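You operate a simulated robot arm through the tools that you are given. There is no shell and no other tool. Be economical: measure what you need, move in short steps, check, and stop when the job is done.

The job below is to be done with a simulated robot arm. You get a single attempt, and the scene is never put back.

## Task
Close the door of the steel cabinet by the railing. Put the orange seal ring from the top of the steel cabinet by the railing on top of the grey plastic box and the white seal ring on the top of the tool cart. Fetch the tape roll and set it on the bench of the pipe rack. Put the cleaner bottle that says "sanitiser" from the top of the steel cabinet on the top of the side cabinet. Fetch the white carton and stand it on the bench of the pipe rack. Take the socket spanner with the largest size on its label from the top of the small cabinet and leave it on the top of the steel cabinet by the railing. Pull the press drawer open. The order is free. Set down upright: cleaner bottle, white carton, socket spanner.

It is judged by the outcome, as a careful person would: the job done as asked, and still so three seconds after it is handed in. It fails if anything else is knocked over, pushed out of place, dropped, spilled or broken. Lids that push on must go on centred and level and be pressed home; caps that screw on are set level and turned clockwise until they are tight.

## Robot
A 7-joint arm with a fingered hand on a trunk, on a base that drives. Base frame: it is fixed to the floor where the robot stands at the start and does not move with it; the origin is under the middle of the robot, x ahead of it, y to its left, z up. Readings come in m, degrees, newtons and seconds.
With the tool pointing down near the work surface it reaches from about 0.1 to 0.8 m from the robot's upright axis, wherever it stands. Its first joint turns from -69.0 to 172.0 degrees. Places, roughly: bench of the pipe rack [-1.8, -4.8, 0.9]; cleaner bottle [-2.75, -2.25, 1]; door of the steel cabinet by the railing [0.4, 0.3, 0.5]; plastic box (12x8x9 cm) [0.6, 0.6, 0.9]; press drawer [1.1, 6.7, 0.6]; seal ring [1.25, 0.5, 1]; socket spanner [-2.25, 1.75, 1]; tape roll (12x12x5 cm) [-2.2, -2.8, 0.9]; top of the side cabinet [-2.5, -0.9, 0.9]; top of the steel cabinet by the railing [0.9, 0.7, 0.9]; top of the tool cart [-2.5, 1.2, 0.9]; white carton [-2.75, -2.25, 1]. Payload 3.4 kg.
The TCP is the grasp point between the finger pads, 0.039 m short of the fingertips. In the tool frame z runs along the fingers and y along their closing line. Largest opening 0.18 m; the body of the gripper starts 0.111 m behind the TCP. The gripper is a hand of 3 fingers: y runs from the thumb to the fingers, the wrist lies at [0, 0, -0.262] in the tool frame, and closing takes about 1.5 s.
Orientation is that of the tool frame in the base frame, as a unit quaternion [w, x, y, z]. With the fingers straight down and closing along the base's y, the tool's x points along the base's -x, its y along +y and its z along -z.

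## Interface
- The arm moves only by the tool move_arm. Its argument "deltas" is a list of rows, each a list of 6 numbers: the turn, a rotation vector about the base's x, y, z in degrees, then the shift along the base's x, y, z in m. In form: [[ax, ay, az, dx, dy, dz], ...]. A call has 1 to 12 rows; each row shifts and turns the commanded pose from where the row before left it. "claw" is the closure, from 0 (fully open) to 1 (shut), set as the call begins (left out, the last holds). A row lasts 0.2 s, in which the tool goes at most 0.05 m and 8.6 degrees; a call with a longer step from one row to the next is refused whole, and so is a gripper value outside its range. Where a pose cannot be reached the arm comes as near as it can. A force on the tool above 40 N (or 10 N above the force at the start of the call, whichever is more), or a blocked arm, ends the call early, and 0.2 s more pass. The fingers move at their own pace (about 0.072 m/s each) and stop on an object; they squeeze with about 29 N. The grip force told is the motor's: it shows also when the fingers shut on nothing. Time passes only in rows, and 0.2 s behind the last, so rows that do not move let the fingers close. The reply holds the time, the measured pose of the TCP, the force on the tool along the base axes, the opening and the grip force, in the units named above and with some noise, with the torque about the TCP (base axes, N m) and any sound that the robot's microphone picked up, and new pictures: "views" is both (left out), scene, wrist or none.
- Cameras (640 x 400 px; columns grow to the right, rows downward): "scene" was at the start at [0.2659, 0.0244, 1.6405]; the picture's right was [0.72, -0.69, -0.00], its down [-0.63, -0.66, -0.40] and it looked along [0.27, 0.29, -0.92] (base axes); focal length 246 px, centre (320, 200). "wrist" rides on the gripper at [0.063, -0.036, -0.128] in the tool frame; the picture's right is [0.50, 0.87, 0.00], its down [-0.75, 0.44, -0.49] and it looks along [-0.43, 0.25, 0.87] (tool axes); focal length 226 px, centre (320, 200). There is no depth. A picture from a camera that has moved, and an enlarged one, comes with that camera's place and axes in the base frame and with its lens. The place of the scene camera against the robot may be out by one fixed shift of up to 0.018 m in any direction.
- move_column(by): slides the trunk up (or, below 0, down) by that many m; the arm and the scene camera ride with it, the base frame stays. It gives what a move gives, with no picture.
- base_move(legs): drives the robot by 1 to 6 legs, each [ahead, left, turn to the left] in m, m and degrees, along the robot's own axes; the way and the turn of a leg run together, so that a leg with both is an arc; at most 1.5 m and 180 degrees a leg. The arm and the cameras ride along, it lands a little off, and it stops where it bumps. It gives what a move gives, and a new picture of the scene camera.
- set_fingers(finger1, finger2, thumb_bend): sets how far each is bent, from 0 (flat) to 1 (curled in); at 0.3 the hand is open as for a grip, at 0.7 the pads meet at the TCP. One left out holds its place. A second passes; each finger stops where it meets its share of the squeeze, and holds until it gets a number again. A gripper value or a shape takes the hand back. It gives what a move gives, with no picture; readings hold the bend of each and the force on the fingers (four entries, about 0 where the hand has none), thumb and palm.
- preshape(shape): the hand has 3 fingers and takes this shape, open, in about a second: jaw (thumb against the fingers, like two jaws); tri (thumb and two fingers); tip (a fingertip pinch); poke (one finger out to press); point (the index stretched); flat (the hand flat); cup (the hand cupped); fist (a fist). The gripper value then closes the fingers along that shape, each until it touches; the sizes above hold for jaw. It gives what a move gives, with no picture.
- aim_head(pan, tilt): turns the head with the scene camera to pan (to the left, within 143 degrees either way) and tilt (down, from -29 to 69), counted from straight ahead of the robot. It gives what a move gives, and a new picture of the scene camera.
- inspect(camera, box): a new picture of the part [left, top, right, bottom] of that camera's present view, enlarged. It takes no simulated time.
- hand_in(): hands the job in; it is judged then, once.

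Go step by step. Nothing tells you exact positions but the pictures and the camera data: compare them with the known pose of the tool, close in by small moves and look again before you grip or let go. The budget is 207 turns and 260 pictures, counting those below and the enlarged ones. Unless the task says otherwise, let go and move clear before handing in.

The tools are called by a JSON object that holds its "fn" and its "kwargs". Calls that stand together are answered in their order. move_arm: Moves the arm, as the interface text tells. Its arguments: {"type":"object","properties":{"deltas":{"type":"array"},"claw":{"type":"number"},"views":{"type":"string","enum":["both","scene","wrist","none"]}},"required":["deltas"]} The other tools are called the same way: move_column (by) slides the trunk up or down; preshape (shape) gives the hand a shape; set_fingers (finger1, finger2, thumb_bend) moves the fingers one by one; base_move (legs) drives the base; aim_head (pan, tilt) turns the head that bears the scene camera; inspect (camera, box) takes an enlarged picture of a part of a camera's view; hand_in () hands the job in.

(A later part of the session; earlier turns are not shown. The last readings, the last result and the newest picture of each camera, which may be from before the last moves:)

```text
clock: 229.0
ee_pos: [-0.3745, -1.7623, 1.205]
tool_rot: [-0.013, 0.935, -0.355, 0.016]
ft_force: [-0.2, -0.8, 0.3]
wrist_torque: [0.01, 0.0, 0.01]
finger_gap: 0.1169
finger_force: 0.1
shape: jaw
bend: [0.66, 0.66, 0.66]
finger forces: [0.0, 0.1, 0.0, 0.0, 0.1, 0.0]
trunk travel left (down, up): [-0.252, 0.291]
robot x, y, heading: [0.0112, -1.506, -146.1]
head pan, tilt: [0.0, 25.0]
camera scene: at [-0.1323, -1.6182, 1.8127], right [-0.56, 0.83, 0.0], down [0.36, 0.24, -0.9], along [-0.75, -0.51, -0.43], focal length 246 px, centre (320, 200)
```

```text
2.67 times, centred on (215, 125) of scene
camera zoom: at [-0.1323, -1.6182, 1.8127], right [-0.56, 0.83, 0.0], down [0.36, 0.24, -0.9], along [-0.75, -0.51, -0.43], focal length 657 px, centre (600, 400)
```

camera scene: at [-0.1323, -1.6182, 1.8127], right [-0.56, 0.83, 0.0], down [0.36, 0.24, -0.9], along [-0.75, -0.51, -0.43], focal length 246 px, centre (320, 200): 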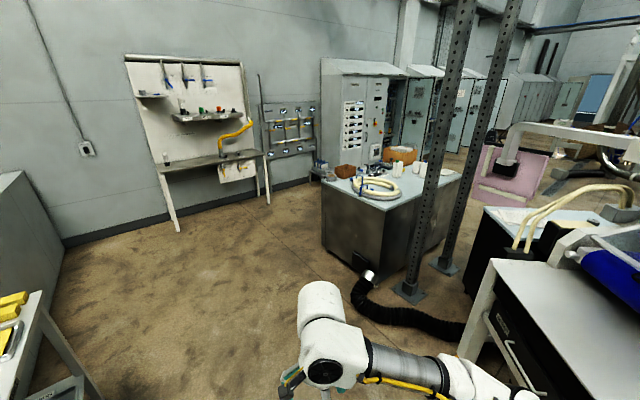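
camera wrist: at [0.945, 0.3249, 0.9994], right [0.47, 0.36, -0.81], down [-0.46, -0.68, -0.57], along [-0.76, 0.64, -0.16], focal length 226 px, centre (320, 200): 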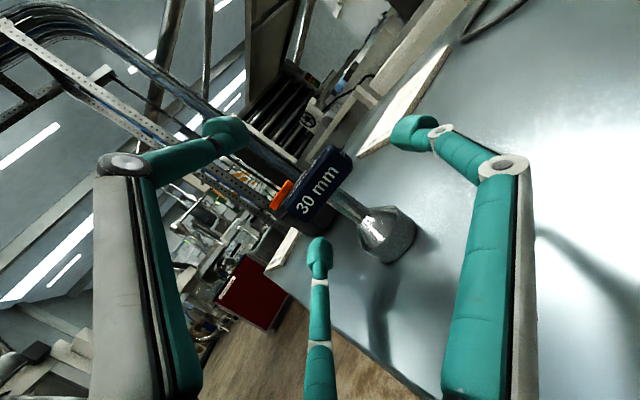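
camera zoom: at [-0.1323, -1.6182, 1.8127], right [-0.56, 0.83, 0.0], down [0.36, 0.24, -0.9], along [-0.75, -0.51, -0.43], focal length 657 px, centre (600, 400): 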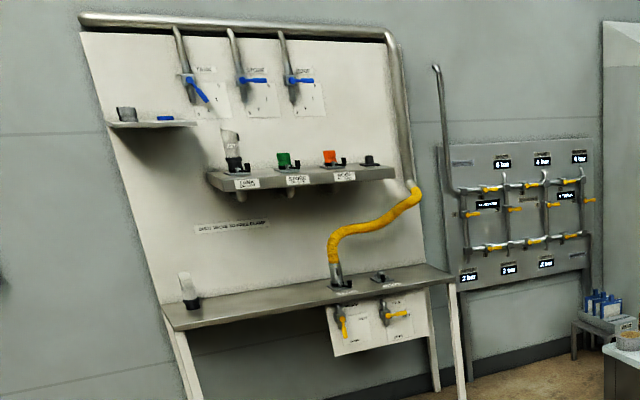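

I see the steel cabinet with hose coil (top corners ≈(-2.10,-2.94), (-1.81,-2.17)), grey tape roll near its front-left corner, white bottles/carton further back, the bench with pegboard beyond, and the side cabinet with yellow hoses near the machine. Drive around to the south side of the cabinet.

{"fn": "base_move", "kwargs": {"legs": [[1.365, 0.318, 0], [1.365, 0.318, 0], [0.3, -0.36, 0], [0, 0, -144]]}}

{"fn": "aim_head", "kwargs": {"pan": 5, "tilt": 42}}

```text
clock: 250.8
ee_pos: [-2.1441, -3.0178, 1.2054]
tool_rot: [-0.011, 0.039, 0.999, -0.017]
ft_force: [-0.2, -0.2, 0.2]
wrist_torque: [-0.01, 0.02, -0.02]
finger_gap: 0.1171
finger_force: 0.0
shape: jaw
bend: [0.66, 0.66, 0.66]
finger forces: [0.0, 0.0, 0.0, 0.0, 0.0, 0.0]
trunk travel left (down, up): [-0.252, 0.291]
robot x, y, heading: [-2.299, -3.4524, 71.2]
head pan, tilt: [0.0, 25.0]
camera scene: at [-2.2289, -3.3046, 1.8128], right [0.95, -0.32, 0.0], down [-0.14, -0.4, -0.9], along [0.29, 0.86, -0.43], focal length 246 px, centre (320, 200)
```

scene: 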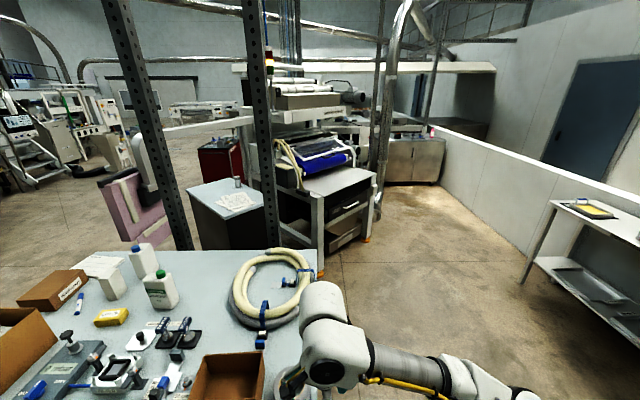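

```text
clock: 251.7
ee_pos: [-2.1469, -3.0194, 1.2051]
tool_rot: [-0.01, 0.039, 0.999, -0.017]
ft_force: [-0.2, 0.3, 1.2]
wrist_torque: [0.01, -0.01, 0.02]
finger_gap: 0.1169
finger_force: 0.0
shape: jaw
bend: [0.66, 0.66, 0.66]
finger forces: [0.0, 0.0, 0.0, 0.0, 0.0, 0.0]
trunk travel left (down, up): [-0.252, 0.291]
robot x, y, heading: [-2.2983, -3.4516, 70.9]
head pan, tilt: [5.0, 42.0]
camera scene: at [-2.2401, -3.3102, 1.7866], right [0.97, -0.24, 0.0], down [-0.16, -0.65, -0.74], along [0.18, 0.72, -0.67], focal length 246 px, centre (320, 200)
```

scene: 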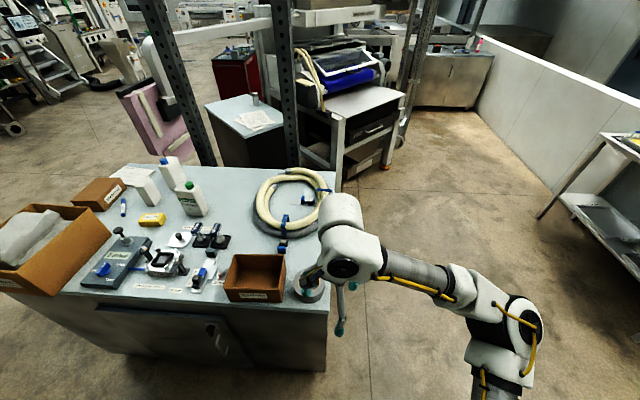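

{"fn": "inspect", "kwargs": {"camera": "scene", "box": [80, 145, 330, 305]}}

{"fn": "inspect", "kwargs": {"camera": "wrist", "box": [0, 0, 640, 400]}}

```text
2.50 times, centred on (205, 225) of scene
camera zoom: at [-2.2401, -3.3102, 1.7866], right [0.97, -0.24, 0.0], down [-0.16, -0.65, -0.74], along [0.18, 0.72, -0.67], focal length 616 px, centre (608, 138)
```

zoom: 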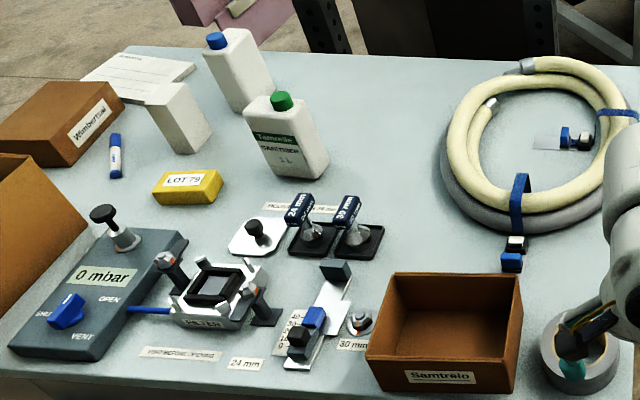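

```text
1.00 times, centred on (320, 200) of wrist (not enlarged: the box is as wide or as high as the picture)
camera zoom: at [-2.2094, -3.0478, 1.3364], right [-0.43, 0.9, -0.02], down [0.8, 0.39, 0.46], along [0.43, 0.18, -0.89], focal length 226 px, centre (320, 200)
```

zoom: 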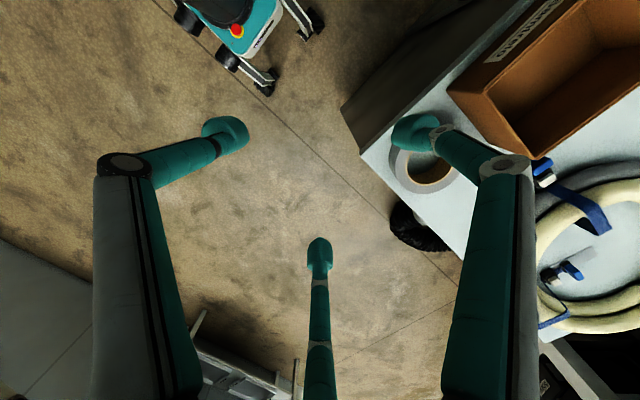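

The green-capped bottle reads SANITISER; tape roll is at about (-2.155, -2.83). Move over it, rotated so no digit goes into the gap next to the brown box.

{"fn": "move_arm", "kwargs": {"deltas": [[-1, 0, -8, 0, 0.03, 0], [0, -1, -8, 0, 0.04, 0], [0, 0, -8, 0, 0.04, 0], [0, 0, -8, -0.004, 0.04, 0], [0, 0, -8, -0.004, 0.04, 0], [0, 0, -8, 0, 0, -0.03], [0, 0, 0, 0, 0, -0.04], [0, 0, 0, 0, 0, -0.04]], "claw": 0.1, "views": "wrist"}}

```text
clock: 253.4
ee_pos: [-2.1542, -2.8293, 1.0958]
tool_rot: [-0.01, 0.443, 0.896, -0.021]
ft_force: [0.3, 0.5, -0.8]
wrist_torque: [-0.02, 0.01, 0.03]
finger_gap: 0.1619
finger_force: 0.0
shape: jaw
bend: [0.45, 0.45, 0.45]
finger forces: [0.0, 0.0, 0.1, 0.1, 0.1, 0.1]
trunk travel left (down, up): [-0.252, 0.291]
robot x, y, heading: [-2.2979, -3.455, 71.1]
head pan, tilt: [5.0, 42.0]
camera wrist: at [-2.2162, -2.7986, 1.2246], right [0.38, 0.92, -0.04], down [0.82, -0.32, 0.47], along [0.42, -0.22, -0.88], focal length 226 px, centre (320, 200)
```

wrist: 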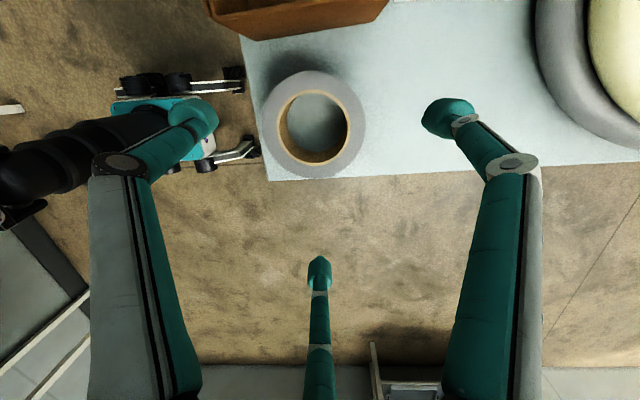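

{"fn": "move_arm", "kwargs": {"deltas": [[1.6, -2.1, 0, -0.02, -0.004, -0.02], [0, 0, 0, -0.006, -0.002, -0.04], [0, 0, 0, 0, 0, -0.04], [0, 0, 0, 0, 0, -0.03], [0, 0, 0, 0, 0, -0.006], [0, 0, 0, 0, 0, 0]], "views": "wrist"}}

```text
clock: 254.8
ee_pos: [-2.1811, -2.8371, 0.9585]
tool_rot: [0.001, 0.442, 0.897, -0.001]
ft_force: [0.5, 0.3, 0.6]
wrist_torque: [-0.01, 0.02, 0.0]
finger_gap: 0.1617
finger_force: 0.0
shape: jaw
bend: [0.45, 0.45, 0.45]
finger forces: [0.2, 0.0, 0.0, 0.1, 0.2, 0.0]
trunk travel left (down, up): [-0.252, 0.291]
robot x, y, heading: [-2.2996, -3.4523, 71.4]
head pan, tilt: [5.0, 42.0]
camera wrist: at [-2.2481, -2.8095, 1.0862], right [0.38, 0.92, 0.0], down [0.8, -0.33, 0.49], along [0.46, -0.19, -0.87], focal length 226 px, centre (320, 200)
```

wrist: 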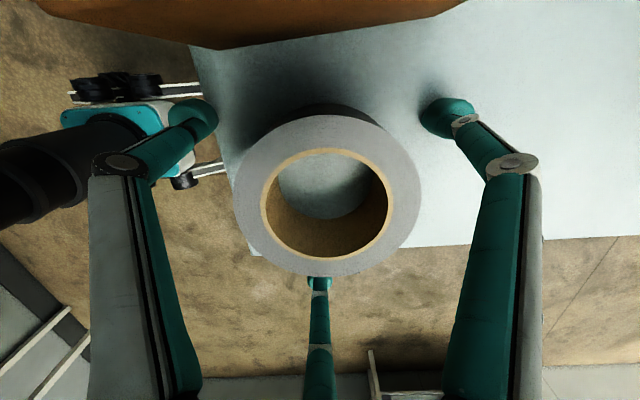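

Centred. Close and lift.

{"fn": "move_arm", "kwargs": {"deltas": [[0, 0, 0, 0, 0, 0], [0, 0, 0, 0, 0, 0], [0, 0, 0, 0, 0, 0], [0, 0, 0, 0, 0, 0], [0, 0, 0, 0, 0, 0], [0, 0, 0, 0, 0, 0.01], [0, 0, 0, 0, 0, 0.03], [0, 0, 0, 0, 0, 0.04], [0, 0, 0, 0, 0, 0.04], [0, 0, 0, 0, 0, 0.04], [0, 0, 0, 0, 0, 0.04]], "claw": 1, "views": "wrist"}}

```text
clock: 257.2
ee_pos: [-2.184, -2.8385, 1.1606]
tool_rot: [0.002, 0.442, 0.897, 0.001]
ft_force: [-0.2, -1.0, -2.0]
wrist_torque: [0.0, 0.06, 0.03]
finger_gap: 0.1016
finger_force: 29.1
shape: jaw
bend: [0.7, 0.63, 0.72]
finger forces: [26.9, 25.1, 0.0, 0.0, 28.1, 0.0]
trunk travel left (down, up): [-0.252, 0.291]
robot x, y, heading: [-2.2986, -3.4516, 70.9]
head pan, tilt: [5.0, 42.0]
camera wrist: at [-2.2505, -2.8109, 1.2882], right [0.38, 0.92, 0.0], down [0.8, -0.33, 0.49], along [0.46, -0.19, -0.87], focal length 226 px, centre (320, 200)
```

wrist: 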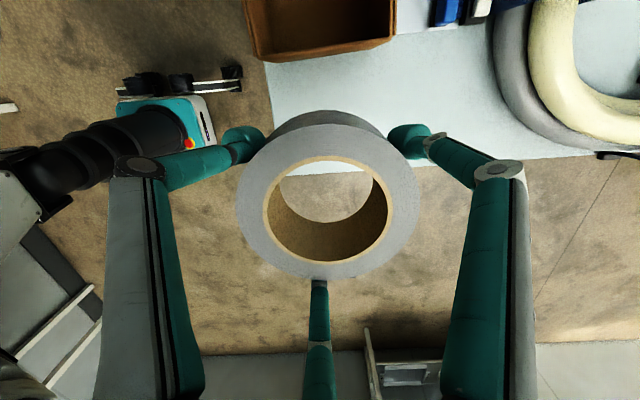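

Tape gripped. Retract, back off, and turn toward the bench.

{"fn": "move_arm", "kwargs": {"deltas": [[0, 0, 0, 0, -0.02, 0.03], [0, 0, 0, -0.005, -0.04, 0.02], [0, 0, 0, -0.005, -0.045, 0], [0, 0, 0, -0.01, -0.045, 0], [0, 0, 0, -0.01, -0.04, 0]], "views": "none"}}

{"fn": "base_move", "kwargs": {"legs": [[-0.25, 0, 0], [0, 0, -179], [0, 0.62, 0]]}}

{"fn": "aim_head", "kwargs": {"pan": 5, "tilt": 35}}

```text
clock: 258.4
ee_pos: [-2.2099, -3.0299, 1.2091]
tool_rot: [0.001, 0.442, 0.897, -0.001]
ft_force: [-0.9, -0.5, -3.0]
wrist_torque: [0.0, 0.04, -0.01]
finger_gap: 0.1017
finger_force: 28.9
shape: jaw
bend: [0.7, 0.63, 0.72]
finger forces: [27.1, 25.1, 0.1, 0.0, 28.1, 0.1]
trunk travel left (down, up): [-0.252, 0.291]
robot x, y, heading: [-2.2981, -3.4541, 70.9]
head pan, tilt: [5.0, 42.0]
```

```text
clock: 270.7
ee_pos: [-1.8792, -4.306, 1.2091]
tool_rot: [-0.002, 0.901, -0.434, 0.002]
ft_force: [-0.4, -0.5, -2.5]
wrist_torque: [-0.03, -0.08, 0.02]
finger_gap: 0.1011
finger_force: 29.2
shape: jaw
bend: [0.7, 0.63, 0.72]
finger forces: [26.8, 25.0, 0.0, 0.0, 27.3, 0.1]
trunk travel left (down, up): [-0.252, 0.291]
robot x, y, heading: [-1.7901, -3.8817, -107.7]
head pan, tilt: [5.0, 42.0]
camera scene: at [-1.8418, -4.0562, 1.7865], right [-0.97, 0.22, -0.01], down [0.16, 0.65, -0.74], along [-0.16, -0.72, -0.67], focal length 246 px, centre (320, 200)
```

scene: 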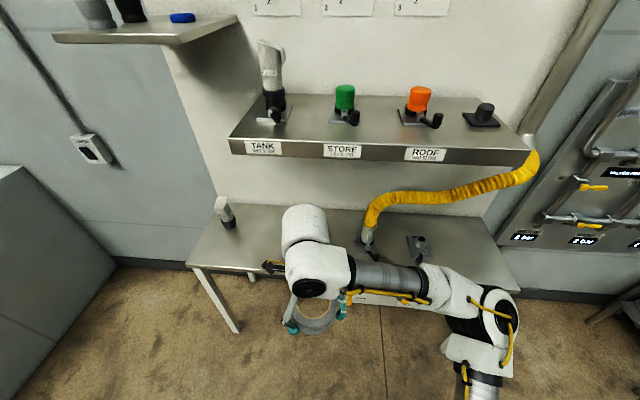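

```text
clock: 271.4
ee_pos: [-1.8726, -4.3046, 1.21]
tool_rot: [0.001, 0.901, -0.434, -0.001]
ft_force: [0.2, -0.1, -2.1]
wrist_torque: [-0.01, -0.07, -0.02]
finger_gap: 0.1011
finger_force: 28.5
shape: jaw
bend: [0.7, 0.63, 0.72]
finger forces: [27.0, 25.2, 0.0, 0.0, 27.7, 0.0]
trunk travel left (down, up): [-0.252, 0.291]
robot x, y, heading: [-1.7898, -3.8792, -107.7]
head pan, tilt: [5.0, 35.0]
camera scene: at [-1.8333, -4.0633, 1.797], right [-0.97, 0.22, 0.0], down [0.13, 0.56, -0.82], along [-0.18, -0.8, -0.58], focal length 246 px, centre (320, 200)
```

scene: 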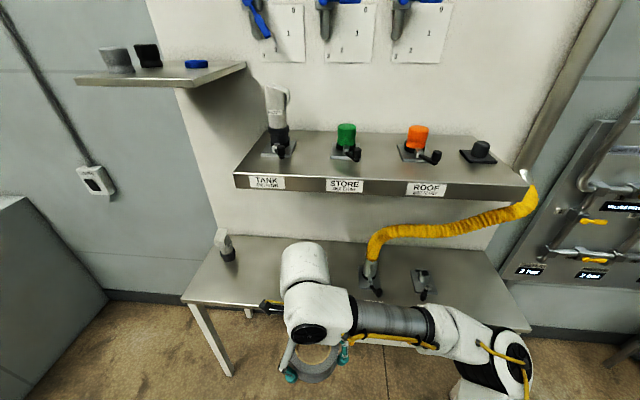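

Bench front edge runs from about (-1.44,-4.74) to (-2.65,-4.35). I'll approach 0.2 m and put the tape at about (-1.84,-4.74).

{"fn": "base_move", "kwargs": {"legs": [[0.2, 0, 0]]}}

{"fn": "move_arm", "kwargs": {"deltas": [[0, 0, 0, 0.015, -0.035, 0], [0, 0, 0, 0.015, -0.04, 0], [0, 0, 0, 0.015, -0.04, 0], [0, 0, 0, 0.015, -0.04, 0], [0, 0, 0, 0.015, -0.04, -0.02], [0, 0, 0, 0.015, -0.04, -0.02], [0, 0, 0, 0, 0, -0.04], [0, 0, 0, 0, 0, -0.04], [0, 0, 0, 0, 0, 0]], "views": "wrist"}}

```text
clock: 272.9
ee_pos: [-1.9307, -4.4948, 1.2114]
tool_rot: [-0.001, 0.901, -0.434, 0.0]
ft_force: [0.1, 0.1, -2.7]
wrist_torque: [0.02, -0.04, 0.01]
finger_gap: 0.1011
finger_force: 29.2
shape: jaw
bend: [0.7, 0.63, 0.72]
finger forces: [27.1, 25.1, 0.0, 0.0, 27.6, 0.1]
trunk travel left (down, up): [-0.252, 0.291]
robot x, y, heading: [-1.8535, -4.0708, -108.0]
head pan, tilt: [5.0, 35.0]
camera scene: at [-1.8907, -4.253, 1.7969], right [-0.97, 0.22, 0.0], down [0.13, 0.56, -0.82], along [-0.18, -0.8, -0.58], focal length 246 px, centre (320, 200)
```

scene: 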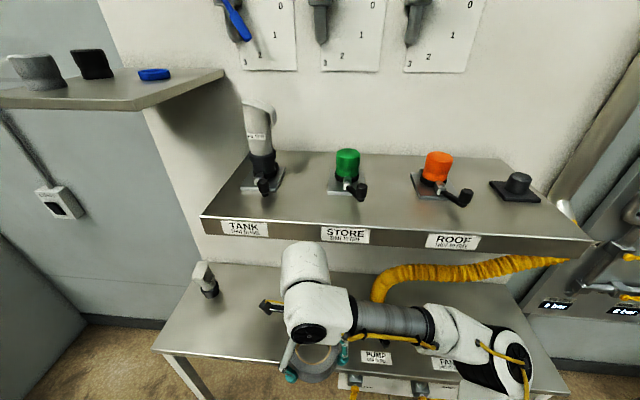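

```text
clock: 274.4
ee_pos: [-1.8483, -4.6619, 1.2254]
tool_rot: [0.083, 0.907, -0.413, -0.001]
ft_force: [11.6, -9.0, -24.5]
wrist_torque: [0.7, 1.36, -0.25]
finger_gap: 0.1009
finger_force: 29.0
shape: jaw
bend: [0.7, 0.63, 0.72]
finger forces: [28.2, 25.7, 0.0, 0.0, 28.7, 0.1]
out of reach, approached as far as the arm can: row 6
trunk travel left (down, up): [-0.252, 0.291]
robot x, y, heading: [-1.8281, -4.0583, -106.1]
head pan, tilt: [5.0, 35.0]
stopped in row 7: the arm was blocked; the commanded pose is now the measured one
camera wrist: at [-1.7713, -4.6664, 1.3494], right [-0.32, -0.93, 0.16], down [-0.79, 0.36, 0.5], along [-0.53, 0.03, -0.85], focal length 226 px, centre (320, 200)
```

wrist: 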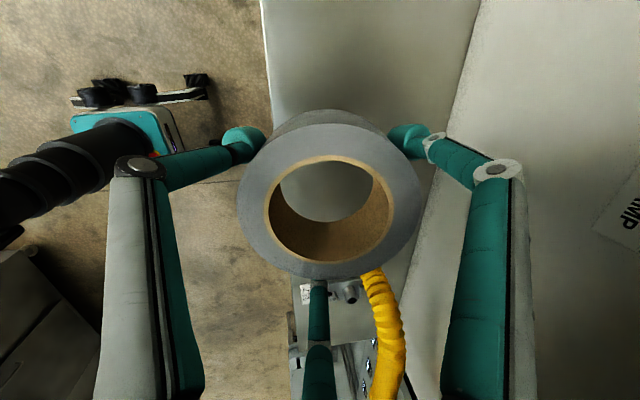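

The wrist bumped the overhanging shelf. Back off, go lower in front of the bench, then move in beneath.

{"fn": "move_arm", "kwargs": {"deltas": [[0, 0, 0, 0.01, 0.04, 0], [0, 0, 0, 0.01, 0.04, 0], [0, -5, 0, 0.01, 0.04, 0], [-2, -4.5, 0, 0, 0.02, 0], [0, 0, 0, 0, 0, -0.03], [0, 0, 0, 0, 0, -0.04], [0, 0, 0, 0, 0, -0.04], [0, 0, 0, 0, 0, -0.04], [0, 0, 0, 0, 0, -0.04]], "views": "both"}}

```text
clock: 274.7
ee_pos: [-1.7384, -4.7046, 1.1599]
tool_rot: [0.087, 0.942, -0.323, -0.016]
ft_force: [1.6, 1.5, -2.2]
wrist_torque: [0.06, -0.01, -0.04]
finger_gap: 0.1007
finger_force: 28.8
shape: jaw
bend: [0.69, 0.63, 0.72]
finger forces: [27.4, 26.2, 0.0, 0.1, 30.4, 0.0]
trunk travel left (down, up): [-0.252, 0.291]
robot x, y, heading: [-1.797, -4.0647, -101.5]
head pan, tilt: [5.0, 35.0]
stopped in row 1: the arm was blocked; the commanded pose is now the measured one
camera scene: at [-1.8059, -4.1523, 1.8075], right [-0.99, 0.11, 0.0], down [0.06, 0.53, -0.85], along [-0.1, -0.84, -0.53], focal length 246 px, centre (320, 200)
camera wrist: at [-1.6568, -4.6965, 1.2812], right [-0.13, -0.98, 0.16], down [-0.82, 0.2, 0.54], along [-0.56, -0.06, -0.83], focal length 226 px, centre (320, 200)
```

scene: 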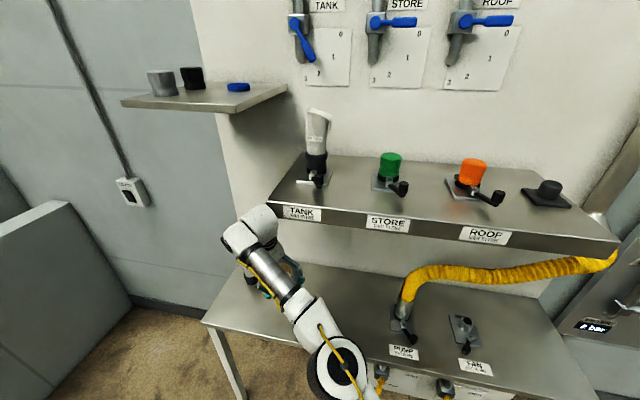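
wrist: 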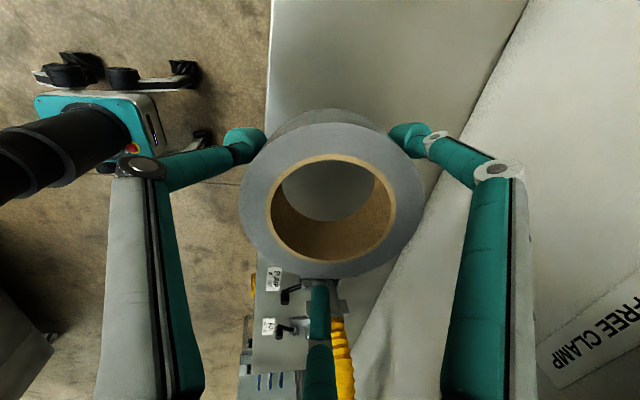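

The hand slid clear of the shelf; it's now free and almost above a good spot. Straighten the tool and lower.

{"fn": "move_arm", "kwargs": {"deltas": [[0, 0, 0, 0, 0, 0], [4.4, -2.4, 0, 0, 0.01, -0.01], [4.4, -2.5, 0, 0, 0.01, -0.02], [0, 0, 0, 0, 0, -0.03], [0, 0, 0, 0, 0, -0.03], [0, 0, 0, 0, 0, -0.03], [0, 0, 0, 0, 0, 0]], "views": "both"}}

```text
clock: 275.0
ee_pos: [-1.6847, -4.7897, 1.0747]
tool_rot: [0.036, 0.942, -0.331, -0.033]
ft_force: [4.6, -1.0, -4.5]
wrist_torque: [0.22, 0.4, -0.01]
finger_gap: 0.1008
finger_force: 29.1
shape: jaw
bend: [0.7, 0.63, 0.72]
finger forces: [29.4, 26.0, 0.0, 0.0, 29.4, 0.0]
trunk travel left (down, up): [-0.252, 0.291]
robot x, y, heading: [-1.7584, -4.0526, -99.7]
head pan, tilt: [5.0, 35.0]
stopped in row 1: the arm was blocked; the commanded pose is now the measured one
camera scene: at [-1.7318, -4.2817, 1.7913], right [-1.0, 0.08, 0.03], down [0.03, 0.59, -0.8], along [-0.08, -0.8, -0.59], focal length 246 px, centre (320, 200)
camera wrist: at [-1.6036, -4.7961, 1.1966], right [-0.15, -0.99, 0.06], down [-0.82, 0.16, 0.56], along [-0.56, 0.04, -0.83], focal length 226 px, centre (320, 200)
```

scene: 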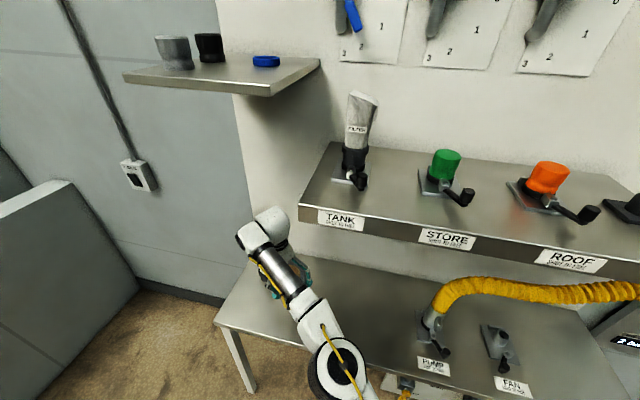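
wrist: 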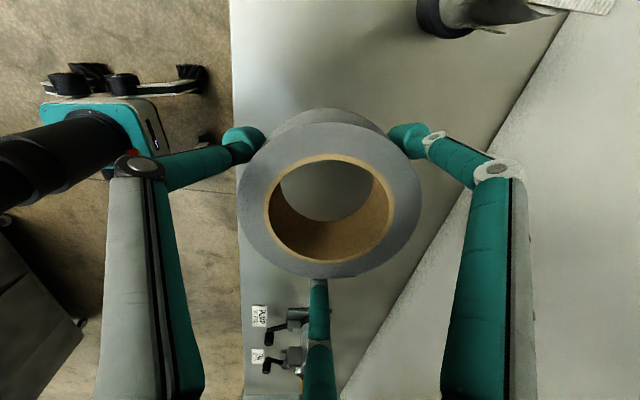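

The robot is rocking after the bump. Raise the trunk slightly to let it settle safely.

{"fn": "move_column", "kwargs": {"by": 0.06}}

{"fn": "move_arm", "kwargs": {"deltas": [[0, 0, 0, 0, 0, 0], [0, 0, 0, 0, 0, 0], [0, 0, 0, 0, 0, 0], [0, 0, 0, 0, 0, 0]], "views": "both"}}

```text
clock: 275.6
ee_pos: [-1.705, -4.7541, 1.1625]
tool_rot: [0.065, 0.949, -0.308, -0.014]
ft_force: [-1.9, -0.9, 0.1]
wrist_torque: [0.15, -0.36, 0.03]
finger_gap: 0.1008
finger_force: 28.9
shape: jaw
bend: [0.7, 0.63, 0.72]
finger forces: [28.6, 25.4, 0.1, 0.1, 28.9, 0.0]
trunk travel left (down, up): [-0.275, 0.268]
robot x, y, heading: [-1.7833, -4.0622, -99.7]
head pan, tilt: [5.0, 35.0]
stopped: the arm was blocked; the commanded pose is now the measured one
```

```text
clock: 276.6
ee_pos: [-1.7064, -4.7539, 1.1648]
tool_rot: [0.067, 0.949, -0.309, -0.014]
ft_force: [-0.4, -0.2, -2.2]
wrist_torque: [0.01, 0.0, 0.03]
finger_gap: 0.1003
finger_force: 29.2
shape: jaw
bend: [0.7, 0.63, 0.72]
finger forces: [28.6, 25.2, 0.0, 0.1, 29.1, 0.1]
trunk travel left (down, up): [-0.275, 0.268]
robot x, y, heading: [-1.7867, -4.0562, -99.8]
head pan, tilt: [5.0, 35.0]
camera scene: at [-1.7618, -4.2364, 1.8199], right [-1.0, 0.08, 0.02], down [0.03, 0.58, -0.81], along [-0.07, -0.81, -0.58], focal length 246 px, centre (320, 200)
camera wrist: at [-1.6259, -4.7465, 1.2888], right [-0.1, -0.99, 0.13], down [-0.83, 0.15, 0.54], along [-0.55, -0.05, -0.83], focal length 226 px, centre (320, 200)
```

scene: 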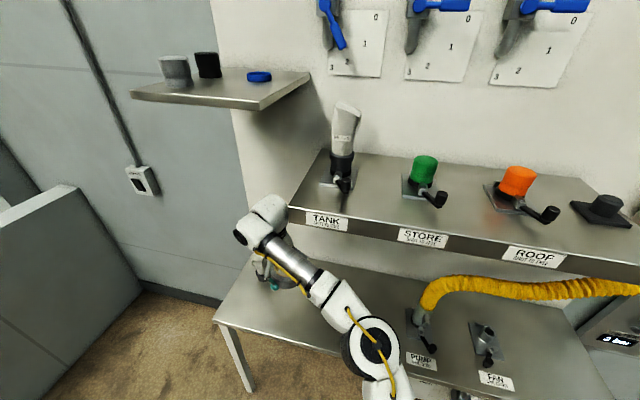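
wrist: 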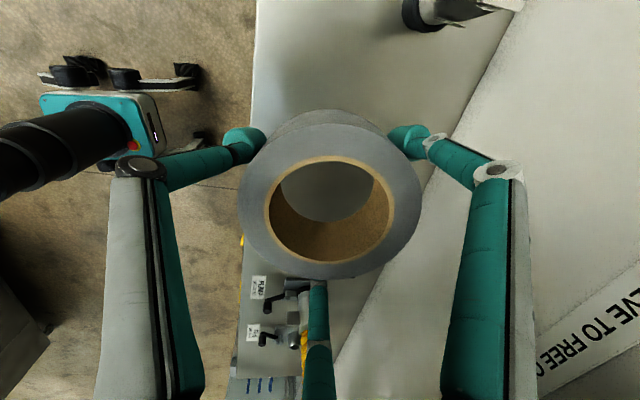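

Settled. Lower first, then straighten the tool.

{"fn": "move_arm", "kwargs": {"deltas": [[0, 0, 0, 0, 0, -0.02], [0, 0, 0, 0, 0, -0.03], [0, 0, 0, 0, 0, -0.03], [0, 0, 0, 0.002, 0.006, -0.03], [3.4, -2.0, 0, 0, 0, -0.02], [3.4, -1.9, 0, 0, 0, -0.02], [0, 0, 0, 0, 0, -0.015], [0, 0, 0, 0, 0, 0]], "views": "both"}}

```text
clock: 278.4
ee_pos: [-1.7074, -4.7402, 1.0003]
tool_rot: [0.001, 0.95, -0.311, 0.002]
ft_force: [0.5, -0.4, -2.6]
wrist_torque: [0.0, 0.04, 0.0]
finger_gap: 0.1003
finger_force: 29.1
shape: jaw
bend: [0.7, 0.63, 0.72]
finger forces: [28.4, 25.3, 0.1, 0.1, 29.0, 0.0]
trunk travel left (down, up): [-0.275, 0.268]
robot x, y, heading: [-1.779, -4.0609, -99.3]
head pan, tilt: [5.0, 35.0]
camera scene: at [-1.7933, -4.224, 1.8207], right [-1.0, 0.08, 0.0], down [0.05, 0.58, -0.82], along [-0.06, -0.81, -0.58], focal length 246 px, centre (320, 200)
camera wrist: at [-1.6358, -4.7487, 1.1285], right [-0.11, -0.99, 0.0], down [-0.87, 0.1, 0.49], along [-0.49, 0.05, -0.87], focal length 226 px, centre (320, 200)
```

scene: 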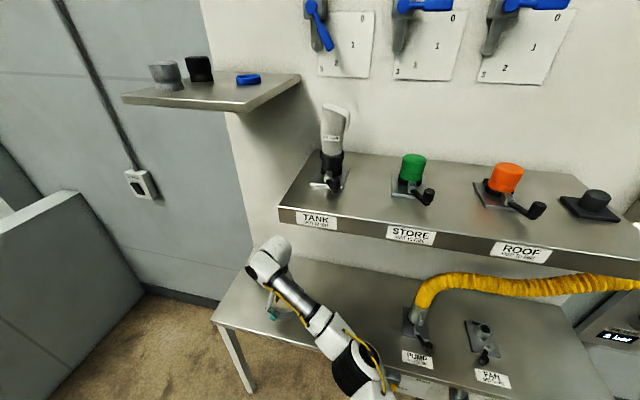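
wrist: 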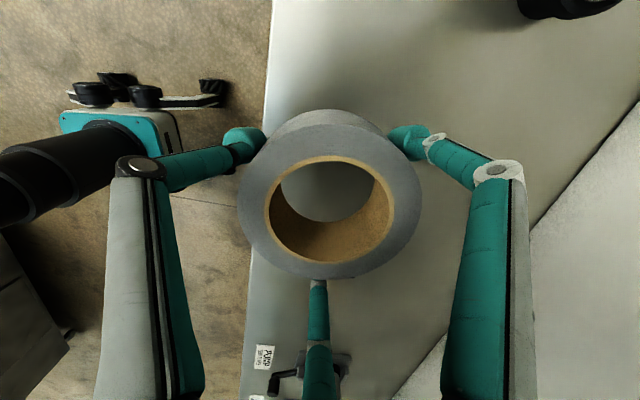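

{"fn": "move_arm", "kwargs": {"deltas": [[0, 0, 0, -0.005, -0.02, -0.01], [0, 0, 0, -0.006, -0.02, -0.01], [0, 0, 0, 0, 0, -0.008], [0, 0, 0, 0, 0, -0.005], [0, 0, 0, 0, 0, 0]], "views": "none"}}

{"fn": "move_arm", "kwargs": {"deltas": [[0, 0, 0, 0, 0, -0.005], [0, 0, 0, 0, 0, -0.005], [0, 0, 0, 0, 0, 0]], "views": "wrist"}}

```text
clock: 279.6
ee_pos: [-1.7298, -4.7845, 0.9682]
tool_rot: [0.0, 0.95, -0.311, 0.005]
ft_force: [-0.3, 0.1, -2.2]
wrist_torque: [0.03, -0.01, -0.04]
finger_gap: 0.1002
finger_force: 28.6
shape: jaw
bend: [0.7, 0.63, 0.72]
finger forces: [28.4, 24.7, 0.0, 0.0, 28.6, 0.1]
out of reach, approached as far as the arm can: row 2
trunk travel left (down, up): [-0.275, 0.268]
robot x, y, heading: [-1.7847, -4.0602, -99.4]
head pan, tilt: [5.0, 35.0]
```

```text
clock: 280.4
ee_pos: [-1.7277, -4.7836, 0.9587]
tool_rot: [-0.001, 0.95, -0.311, 0.005]
ft_force: [-0.4, 0.2, -1.9]
wrist_torque: [0.01, -0.03, -0.03]
finger_gap: 0.1
finger_force: 29.6
shape: jaw
bend: [0.7, 0.63, 0.72]
finger forces: [28.3, 24.7, 0.0, 0.0, 28.6, 0.0]
trunk travel left (down, up): [-0.275, 0.268]
robot x, y, heading: [-1.7837, -4.058, -99.5]
head pan, tilt: [5.0, 35.0]
camera wrist: at [-1.6561, -4.7916, 1.0862], right [-0.11, -0.99, 0.0], down [-0.87, 0.1, 0.48], along [-0.48, 0.05, -0.87], focal length 226 px, centre (320, 200)
```

wrist: 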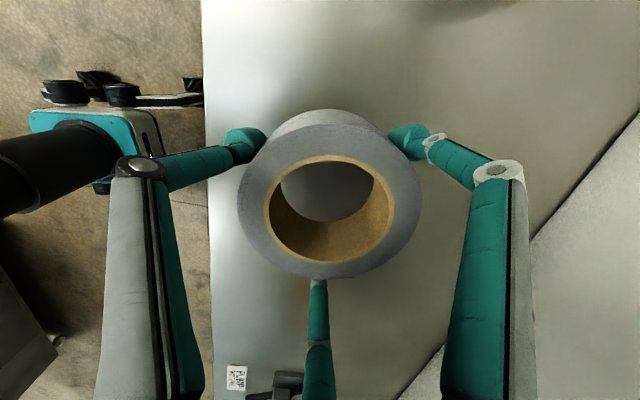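

Well over the bench. Keep lowering in small steps to contact.

{"fn": "move_arm", "kwargs": {"deltas": [[0, 0, 0, 0, 0, -0.005], [0, 0, 0, 0, 0, -0.005], [0, 0, 0, 0, 0, -0.005], [0, 0, 0, 0, 0, -0.005], [0, 0, 0, 0, 0, -0.005], [0, 0, 0, 0, 0, -0.005], [0, 0, 0, 0, 0, 0]], "views": "none"}}

```text
clock: 282.0
ee_pos: [-1.7262, -4.7822, 0.9261]
tool_rot: [-0.001, 0.95, -0.312, 0.004]
ft_force: [0.0, -0.5, -1.9]
wrist_torque: [-0.02, -0.03, -0.03]
finger_gap: 0.1001
finger_force: 28.9
shape: jaw
bend: [0.7, 0.63, 0.72]
finger forces: [28.3, 24.7, 0.1, 0.0, 28.6, 0.1]
trunk travel left (down, up): [-0.275, 0.268]
robot x, y, heading: [-1.7821, -4.0582, -99.6]
head pan, tilt: [5.0, 35.0]
```

{"fn": "move_arm", "kwargs": {"deltas": [[0, 0, 0, 0, 0, -0.006], [0, 0, 0, 0, 0, -0.006], [0, 0, 0, 0, 0, -0.006], [0, 0, 0, 0, 0, -0.006], [0, 0, 0, 0, 0, -0.006], [0, 0, 0, 0, 0, -0.006], [0, 0, 0, 0, 0, 0]], "views": "wrist"}}

```text
clock: 283.7
ee_pos: [-1.7269, -4.7833, 0.8993]
tool_rot: [0.005, 0.951, -0.311, 0.006]
ft_force: [-1.3, 3.0, 20.6]
wrist_torque: [0.68, 0.86, -0.04]
finger_gap: 0.0979
finger_force: 29.2
shape: jaw
bend: [0.7, 0.66, 0.73]
finger forces: [27.1, 37.8, 0.0, 0.0, 35.3, 0.0]
trunk travel left (down, up): [-0.275, 0.268]
robot x, y, heading: [-1.7842, -4.0567, -99.5]
head pan, tilt: [5.0, 35.0]
stopped in row 7: the force on the tool passed its limit at 41 N (the readings are from after the stop); the commanded pose is now the measured one
camera wrist: at [-1.6554, -4.7881, 1.0276], right [-0.11, -0.99, 0.01], down [-0.87, 0.1, 0.48], along [-0.48, 0.04, -0.88], focal length 226 px, centre (320, 200)
```

wrist: 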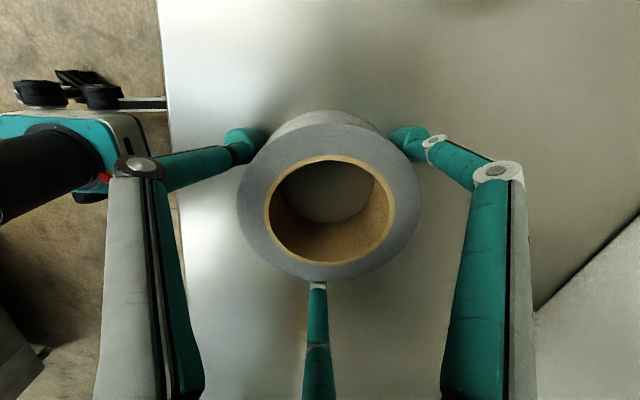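

Contact. Release, rise a little, and withdraw outward under the shelf.

{"fn": "move_arm", "kwargs": {"deltas": [[0, 0, 0, 0, 0, 0.003], [0, 0, 0, 0, 0, 0], [0, 0, 0, 0, 0, 0], [0, 0, 0, 0, 0, 0], [0, 0, 0, 0, 0, 0.01], [0, 0, 0, 0, 0, 0.03], [0, 0, 0, 0, 0, 0.04], [0, 0, 0, 0.01, 0.03, 0.02], [0, 0, 0, 0.012, 0.04, 0], [0, 0, 0, 0.012, 0.04, 0], [0, 0, 0, 0.012, 0.04, 0], [0, 0, 0, 0, 0, 0]], "claw": 0.1, "views": "scene"}}

```text
clock: 286.3
ee_pos: [-1.6789, -4.6306, 0.9984]
tool_rot: [0.003, 0.951, -0.31, 0.007]
ft_force: [-0.3, -0.5, 0.2]
wrist_torque: [0.0, -0.02, 0.0]
finger_gap: 0.1619
finger_force: 0.2
shape: jaw
bend: [0.45, 0.45, 0.45]
finger forces: [0.0, 0.1, 0.0, 0.0, 0.0, 0.0]
trunk travel left (down, up): [-0.275, 0.268]
robot x, y, heading: [-1.7858, -4.0586, -99.8]
head pan, tilt: [5.0, 35.0]
camera scene: at [-1.797, -4.2237, 1.8206], right [-1.0, 0.08, 0.0], down [0.05, 0.58, -0.82], along [-0.06, -0.81, -0.58], focal length 246 px, centre (320, 200)
```

scene: 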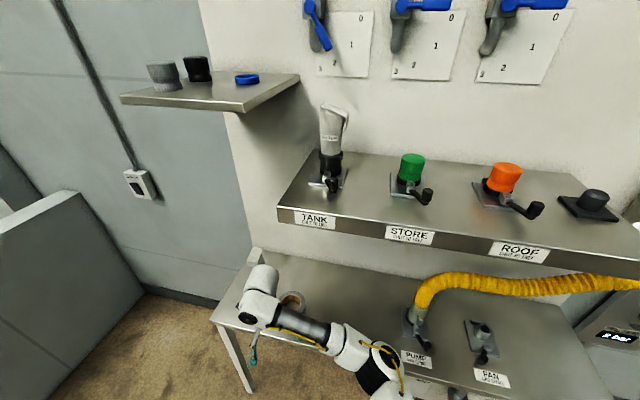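

Tape is on the bench. Now retract and drive to the cabinet's south side for the carton and bottle.

{"fn": "move_arm", "kwargs": {"deltas": [[0, 0, 0, 0, 0.04, 0.02], [0, 0, 0, 0, 0.04, 0.02], [0, 0, 0, 0, 0.03, 0.035], [0, 0, 0, 0, 0.02, 0.045], [0, 0, 0, 0, 0, 0.045], [0, 0, 0, 0, 0, 0.045]], "claw": 0.3, "views": "none"}}

{"fn": "base_move", "kwargs": {"legs": [[-0.3, 0, 0], [0, 0, 172], [0.05, 1.347, 0]]}}

{"fn": "aim_head", "kwargs": {"pan": 10, "tilt": 48}}

```text
clock: 287.7
ee_pos: [-1.681, -4.4976, 1.2102]
tool_rot: [0.006, 0.951, -0.31, 0.006]
ft_force: [-0.7, 1.2, 0.4]
wrist_torque: [-0.01, -0.04, 0.06]
finger_gap: 0.1265
finger_force: 0.0
shape: jaw
bend: [0.63, 0.63, 0.63]
finger forces: [0.0, 0.1, 0.0, 0.0, 0.1, 0.0]
trunk travel left (down, up): [-0.275, 0.268]
robot x, y, heading: [-1.7836, -4.0563, -99.4]
head pan, tilt: [5.0, 35.0]
```

```text
clock: 303.1
ee_pos: [-3.0203, -2.8261, 1.2094]
tool_rot: [-0.007, 0.39, 0.921, 0.003]
ft_force: [-0.9, 0.8, 0.0]
wrist_torque: [0.03, 0.02, 0.02]
finger_gap: 0.1263
finger_force: 0.2
shape: jaw
bend: [0.63, 0.63, 0.63]
finger forces: [0.0, 0.0, 0.1, 0.0, 0.1, 0.0]
trunk travel left (down, up): [-0.275, 0.268]
robot x, y, heading: [-2.9962, -3.2809, 71.0]
head pan, tilt: [5.0, 35.0]
camera scene: at [-2.9429, -3.1538, 1.8208], right [0.97, -0.24, 0.0], down [-0.14, -0.56, -0.82], along [0.2, 0.79, -0.58], focal length 246 px, centre (320, 200)
```

scene: 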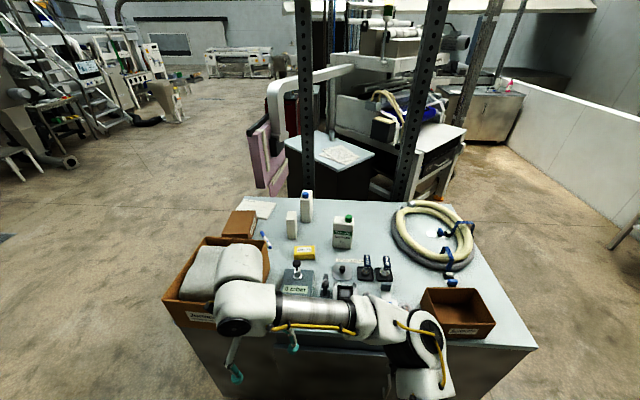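

```text
clock: 303.8
ee_pos: [-3.0245, -2.8305, 1.2109]
tool_rot: [-0.006, 0.389, 0.921, 0.006]
ft_force: [0.2, -1.2, 0.6]
wrist_torque: [-0.01, 0.03, 0.03]
finger_gap: 0.1263
finger_force: 0.0
shape: jaw
bend: [0.63, 0.63, 0.63]
finger forces: [0.0, 0.0, 0.0, 0.0, 0.0, 0.1]
trunk travel left (down, up): [-0.275, 0.268]
robot x, y, heading: [-2.9941, -3.2799, 71.0]
head pan, tilt: [10.0, 48.0]
camera scene: at [-2.9552, -3.1604, 1.8019], right [0.99, -0.16, 0.0], down [-0.12, -0.74, -0.67], along [0.1, 0.66, -0.74], focal length 246 px, centre (320, 200)
```

scene: 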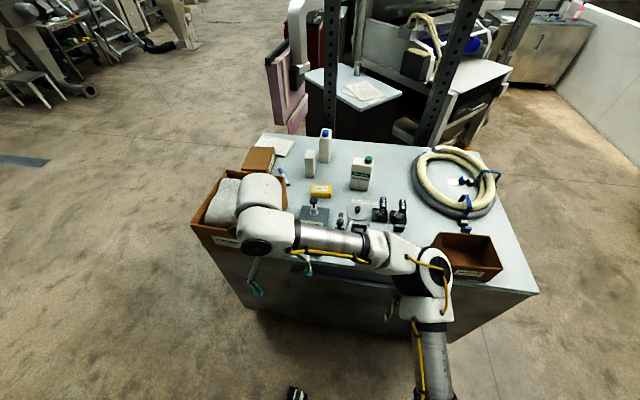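

Carton at ≈(-2.86,-2.18), sanitiser at ≈(-2.62,-2.31). Raise the hand, go 0.26 m ahead, then reach over the carton.

{"fn": "move_arm", "kwargs": {"deltas": [[0, 0, 7, 0.02, 0, 0.03], [0, 0, 7, 0.02, 0, 0.03], [0, 0, 7, 0.02, 0, 0.03], [0, 0, 7, 0.02, 0, 0.01]], "views": "none"}}

{"fn": "base_move", "kwargs": {"legs": [[0.25, 0, 0]]}}

{"fn": "move_arm", "kwargs": {"deltas": [[0, 0, 0, 0, 0.03, 0], [0, 0, 0, 0, 0.045, 0], [0, 0, 0, 0, 0.045, 0], [0, 0, 0, 0, 0.045, 0], [0, 0, 0, 0, 0.045, 0], [0, 0, 0, 0, 0.045, 0], [0, 0, 0, 0, 0.045, -0.01], [0, 0, 0, 0, 0.045, -0.02], [0, 0, 0, 0, 0.03, -0.03], [0, 0, 0, 0, 0, 0]], "views": "wrist"}}

```text
clock: 304.8
ee_pos: [-2.9404, -2.8286, 1.3092]
tool_rot: [-0.009, 0.155, 0.988, 0.004]
ft_force: [0.9, 0.1, 0.5]
wrist_torque: [0.02, 0.01, -0.03]
finger_gap: 0.1264
finger_force: 0.0
shape: jaw
bend: [0.63, 0.63, 0.63]
finger forces: [0.0, 0.0, 0.0, 0.0, 0.0, 0.0]
trunk travel left (down, up): [-0.275, 0.268]
robot x, y, heading: [-2.997, -3.2812, 70.9]
head pan, tilt: [10.0, 48.0]
```

```text
clock: 306.7
ee_pos: [-2.8604, -2.5897, 1.3085]
tool_rot: [-0.007, 0.156, 0.988, 0.004]
ft_force: [0.7, 1.0, 0.1]
wrist_torque: [0.0, -0.03, -0.01]
finger_gap: 0.1263
finger_force: 0.0
shape: jaw
bend: [0.63, 0.63, 0.63]
finger forces: [0.0, 0.1, 0.0, 0.0, 0.0, 0.0]
trunk travel left (down, up): [-0.275, 0.268]
robot x, y, heading: [-2.9129, -3.038, 70.9]
head pan, tilt: [10.0, 48.0]
camera scene: at [-2.8706, -2.9217, 1.8018], right [0.99, -0.16, 0.0], down [-0.12, -0.74, -0.67], along [0.1, 0.66, -0.75], focal length 246 px, centre (320, 200)
```

scene: 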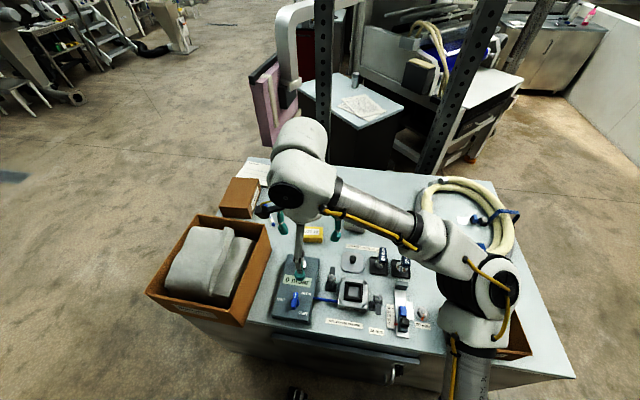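

```text
clock: 308.9
ee_pos: [-2.8493, -2.3947, 1.2385]
tool_rot: [-0.008, 0.155, 0.988, 0.004]
ft_force: [-0.3, -0.1, 0.7]
wrist_torque: [0.02, 0.03, -0.01]
finger_gap: 0.1261
finger_force: 0.1
shape: jaw
bend: [0.63, 0.63, 0.63]
finger forces: [0.0, 0.0, 0.0, 0.0, 0.1, 0.1]
out of reach, approached as far as the arm can: row 4, 5, 6, 7, 8, 9
trunk travel left (down, up): [-0.275, 0.268]
robot x, y, heading: [-2.9124, -3.0416, 70.8]
head pan, tilt: [10.0, 48.0]
camera wrist: at [-2.9191, -2.4106, 1.3672], right [-0.21, 0.98, 0.01], down [0.86, 0.18, 0.48], along [0.47, 0.11, -0.88], focal length 226 px, centre (320, 200)
```

wrist: 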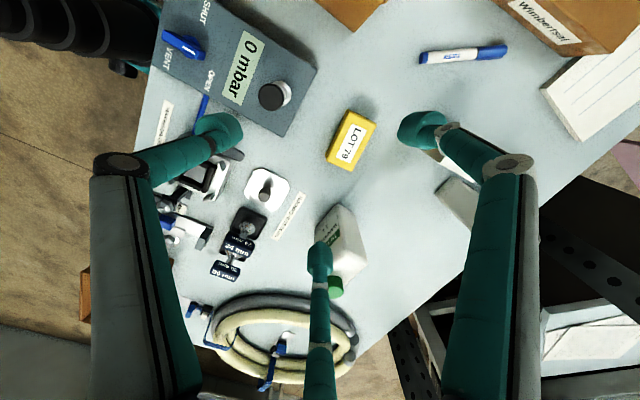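

Out of reach facing on. I'll retract, back off, and stand sideways (left side to the cabinet) so the axis can be closer.

{"fn": "move_arm", "kwargs": {"deltas": [[0, 0, 0, 0, -0.04, 0.02], [0, 0, 0, 0, -0.045, 0.01], [0, 0, 0, 0, -0.045, 0.01], [0, 0, 0, -0.01, -0.045, 0.01], [0, 0, 0, -0.01, -0.045, 0.01], [0, 0, 0, -0.01, -0.045, 0]], "views": "none"}}

{"fn": "base_move", "kwargs": {"legs": [[-0.15, 0, 0], [0, 0, -90], [-0.23, 0.2, 0]]}}

{"fn": "aim_head", "kwargs": {"pan": 85, "tilt": 50}}

```text
clock: 310.3
ee_pos: [-2.8836, -2.6617, 1.2973]
tool_rot: [-0.008, 0.156, 0.988, 0.006]
ft_force: [-0.3, -0.5, 0.2]
wrist_torque: [0.01, -0.02, -0.02]
finger_gap: 0.1264
finger_force: 0.1
shape: jaw
bend: [0.63, 0.63, 0.63]
finger forces: [0.0, 0.0, 0.0, 0.1, 0.0, 0.0]
trunk travel left (down, up): [-0.275, 0.268]
robot x, y, heading: [-2.912, -3.0391, 71.1]
head pan, tilt: [10.0, 48.0]
```

```text
clock: 317.1
ee_pos: [-2.7374, -2.9567, 1.2979]
tool_rot: [-0.004, 0.807, 0.591, 0.013]
ft_force: [-0.5, -0.6, 0.5]
wrist_torque: [0.01, 0.01, -0.02]
finger_gap: 0.1263
finger_force: 0.0
shape: jaw
bend: [0.63, 0.63, 0.63]
finger forces: [0.0, 0.0, 0.0, 0.0, 0.0, 0.1]
trunk travel left (down, up): [-0.275, 0.268]
robot x, y, heading: [-3.1182, -2.9211, -18.6]
head pan, tilt: [10.0, 48.0]
camera scene: at [-2.9827, -2.9908, 1.8018], right [-0.15, -0.99, -0.01], down [-0.73, 0.12, -0.67], along [0.66, -0.09, -0.74], focal length 246 px, centre (320, 200)
```

scene: 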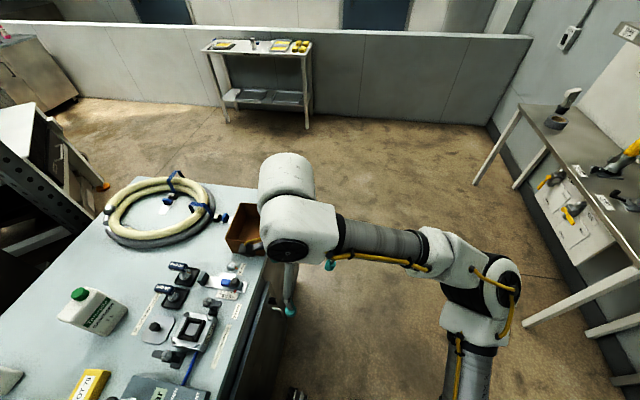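

```text
clock: 318.6
ee_pos: [-2.7391, -2.949, 1.2979]
tool_rot: [-0.003, 0.807, 0.591, 0.01]
ft_force: [0.6, -0.4, -0.1]
wrist_torque: [0.03, 0.04, -0.01]
finger_gap: 0.1262
finger_force: 0.1
shape: jaw
bend: [0.63, 0.63, 0.63]
finger forces: [0.1, 0.1, 0.0, 0.0, 0.0, 0.0]
trunk travel left (down, up): [-0.275, 0.268]
robot x, y, heading: [-3.1165, -2.9199, -18.4]
head pan, tilt: [85.0, 50.0]
camera scene: at [-3.0257, -2.8975, 1.7998], right [0.92, -0.4, 0.0], down [-0.31, -0.7, -0.65], along [0.26, 0.59, -0.76], focal length 246 px, centre (320, 200)
```

scene: 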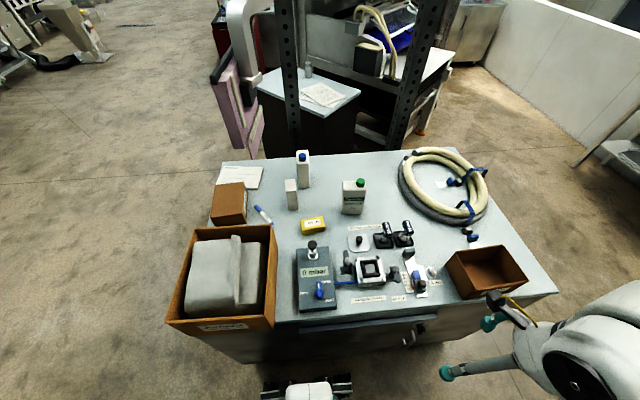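

Clear view: carton at ≈(-2.857,-2.185), sanitiser ≈(-2.608,-2.32). Swing the hand over to the carton.

{"fn": "move_arm", "kwargs": {"deltas": [[0, 0, 0, -0.006, 0.04, 0], [0, 0, 0, -0.006, 0.045, 0], [0, 0, 0, -0.006, 0.045, 0], [0, 0, 0, -0.006, 0.045, 0], [0, 0, 0, -0.006, 0.045, 0], [0, 0, 0, -0.006, 0.045, 0], [0, 0, 0, -0.007, 0.045, 0], [0, 0, 0, -0.007, 0.045, 0], [0, 0, 0, -0.007, 0.045, 0], [0, 0, 0, -0.007, 0.045, 0], [0, 0, 0, -0.007, 0.045, 0], [0, 0, 0, -0.007, 0.045, 0]], "views": "none"}}

{"fn": "move_arm", "kwargs": {"deltas": [[0, 0, 0, -0.007, 0.045, 0], [0, 0, 0, -0.007, 0.045, -0.01], [0, 0, 0, -0.007, 0.045, -0.02], [0, 0, 0, -0.007, 0.045, -0.02], [0, 0, 0, -0.006, 0.045, -0.02], [0, 0, 0, 0, 0, 0]], "views": "wrist"}}

```text
clock: 321.2
ee_pos: [-2.8016, -2.685, 1.3083]
tool_rot: [-0.002, 0.807, 0.591, 0.011]
ft_force: [-0.3, -1.1, -0.3]
wrist_torque: [0.03, 0.0, 0.02]
finger_gap: 0.1262
finger_force: 0.1
shape: jaw
bend: [0.63, 0.63, 0.63]
finger forces: [0.0, 0.1, 0.1, 0.1, 0.1, 0.0]
out of reach, approached as far as the arm can: row 6, 7, 8, 9, 10, 11, 12
trunk travel left (down, up): [-0.275, 0.268]
robot x, y, heading: [-3.1151, -2.9227, -18.7]
head pan, tilt: [85.0, 50.0]
```

```text
clock: 322.6
ee_pos: [-2.7998, -2.6646, 1.3011]
tool_rot: [0.001, 0.806, 0.591, 0.007]
ft_force: [-0.3, 0.0, 0.1]
wrist_torque: [-0.01, -0.01, 0.01]
finger_gap: 0.126
finger_force: 0.1
shape: jaw
bend: [0.63, 0.63, 0.63]
finger forces: [0.0, 0.0, 0.1, 0.0, 0.1, 0.1]
out of reach, approached as far as the arm can: row 1, 2, 3, 4, 5
trunk travel left (down, up): [-0.275, 0.268]
robot x, y, heading: [-3.1182, -2.9212, -18.6]
head pan, tilt: [85.0, 50.0]
camera wrist: at [-2.8178, -2.5954, 1.4292], right [0.98, 0.21, 0.01], down [0.18, -0.85, 0.49], along [0.12, -0.48, -0.87], focal length 226 px, centre (320, 200)
```

wrist: 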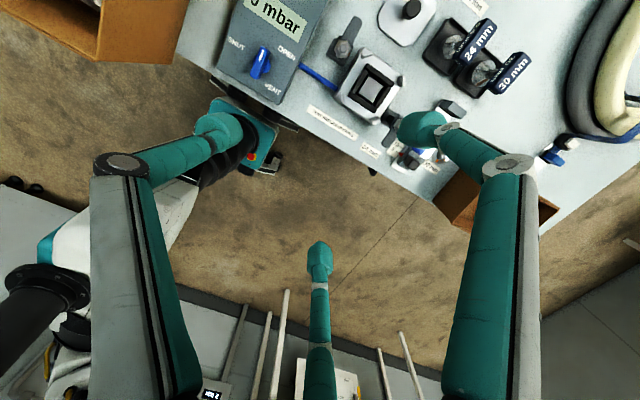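

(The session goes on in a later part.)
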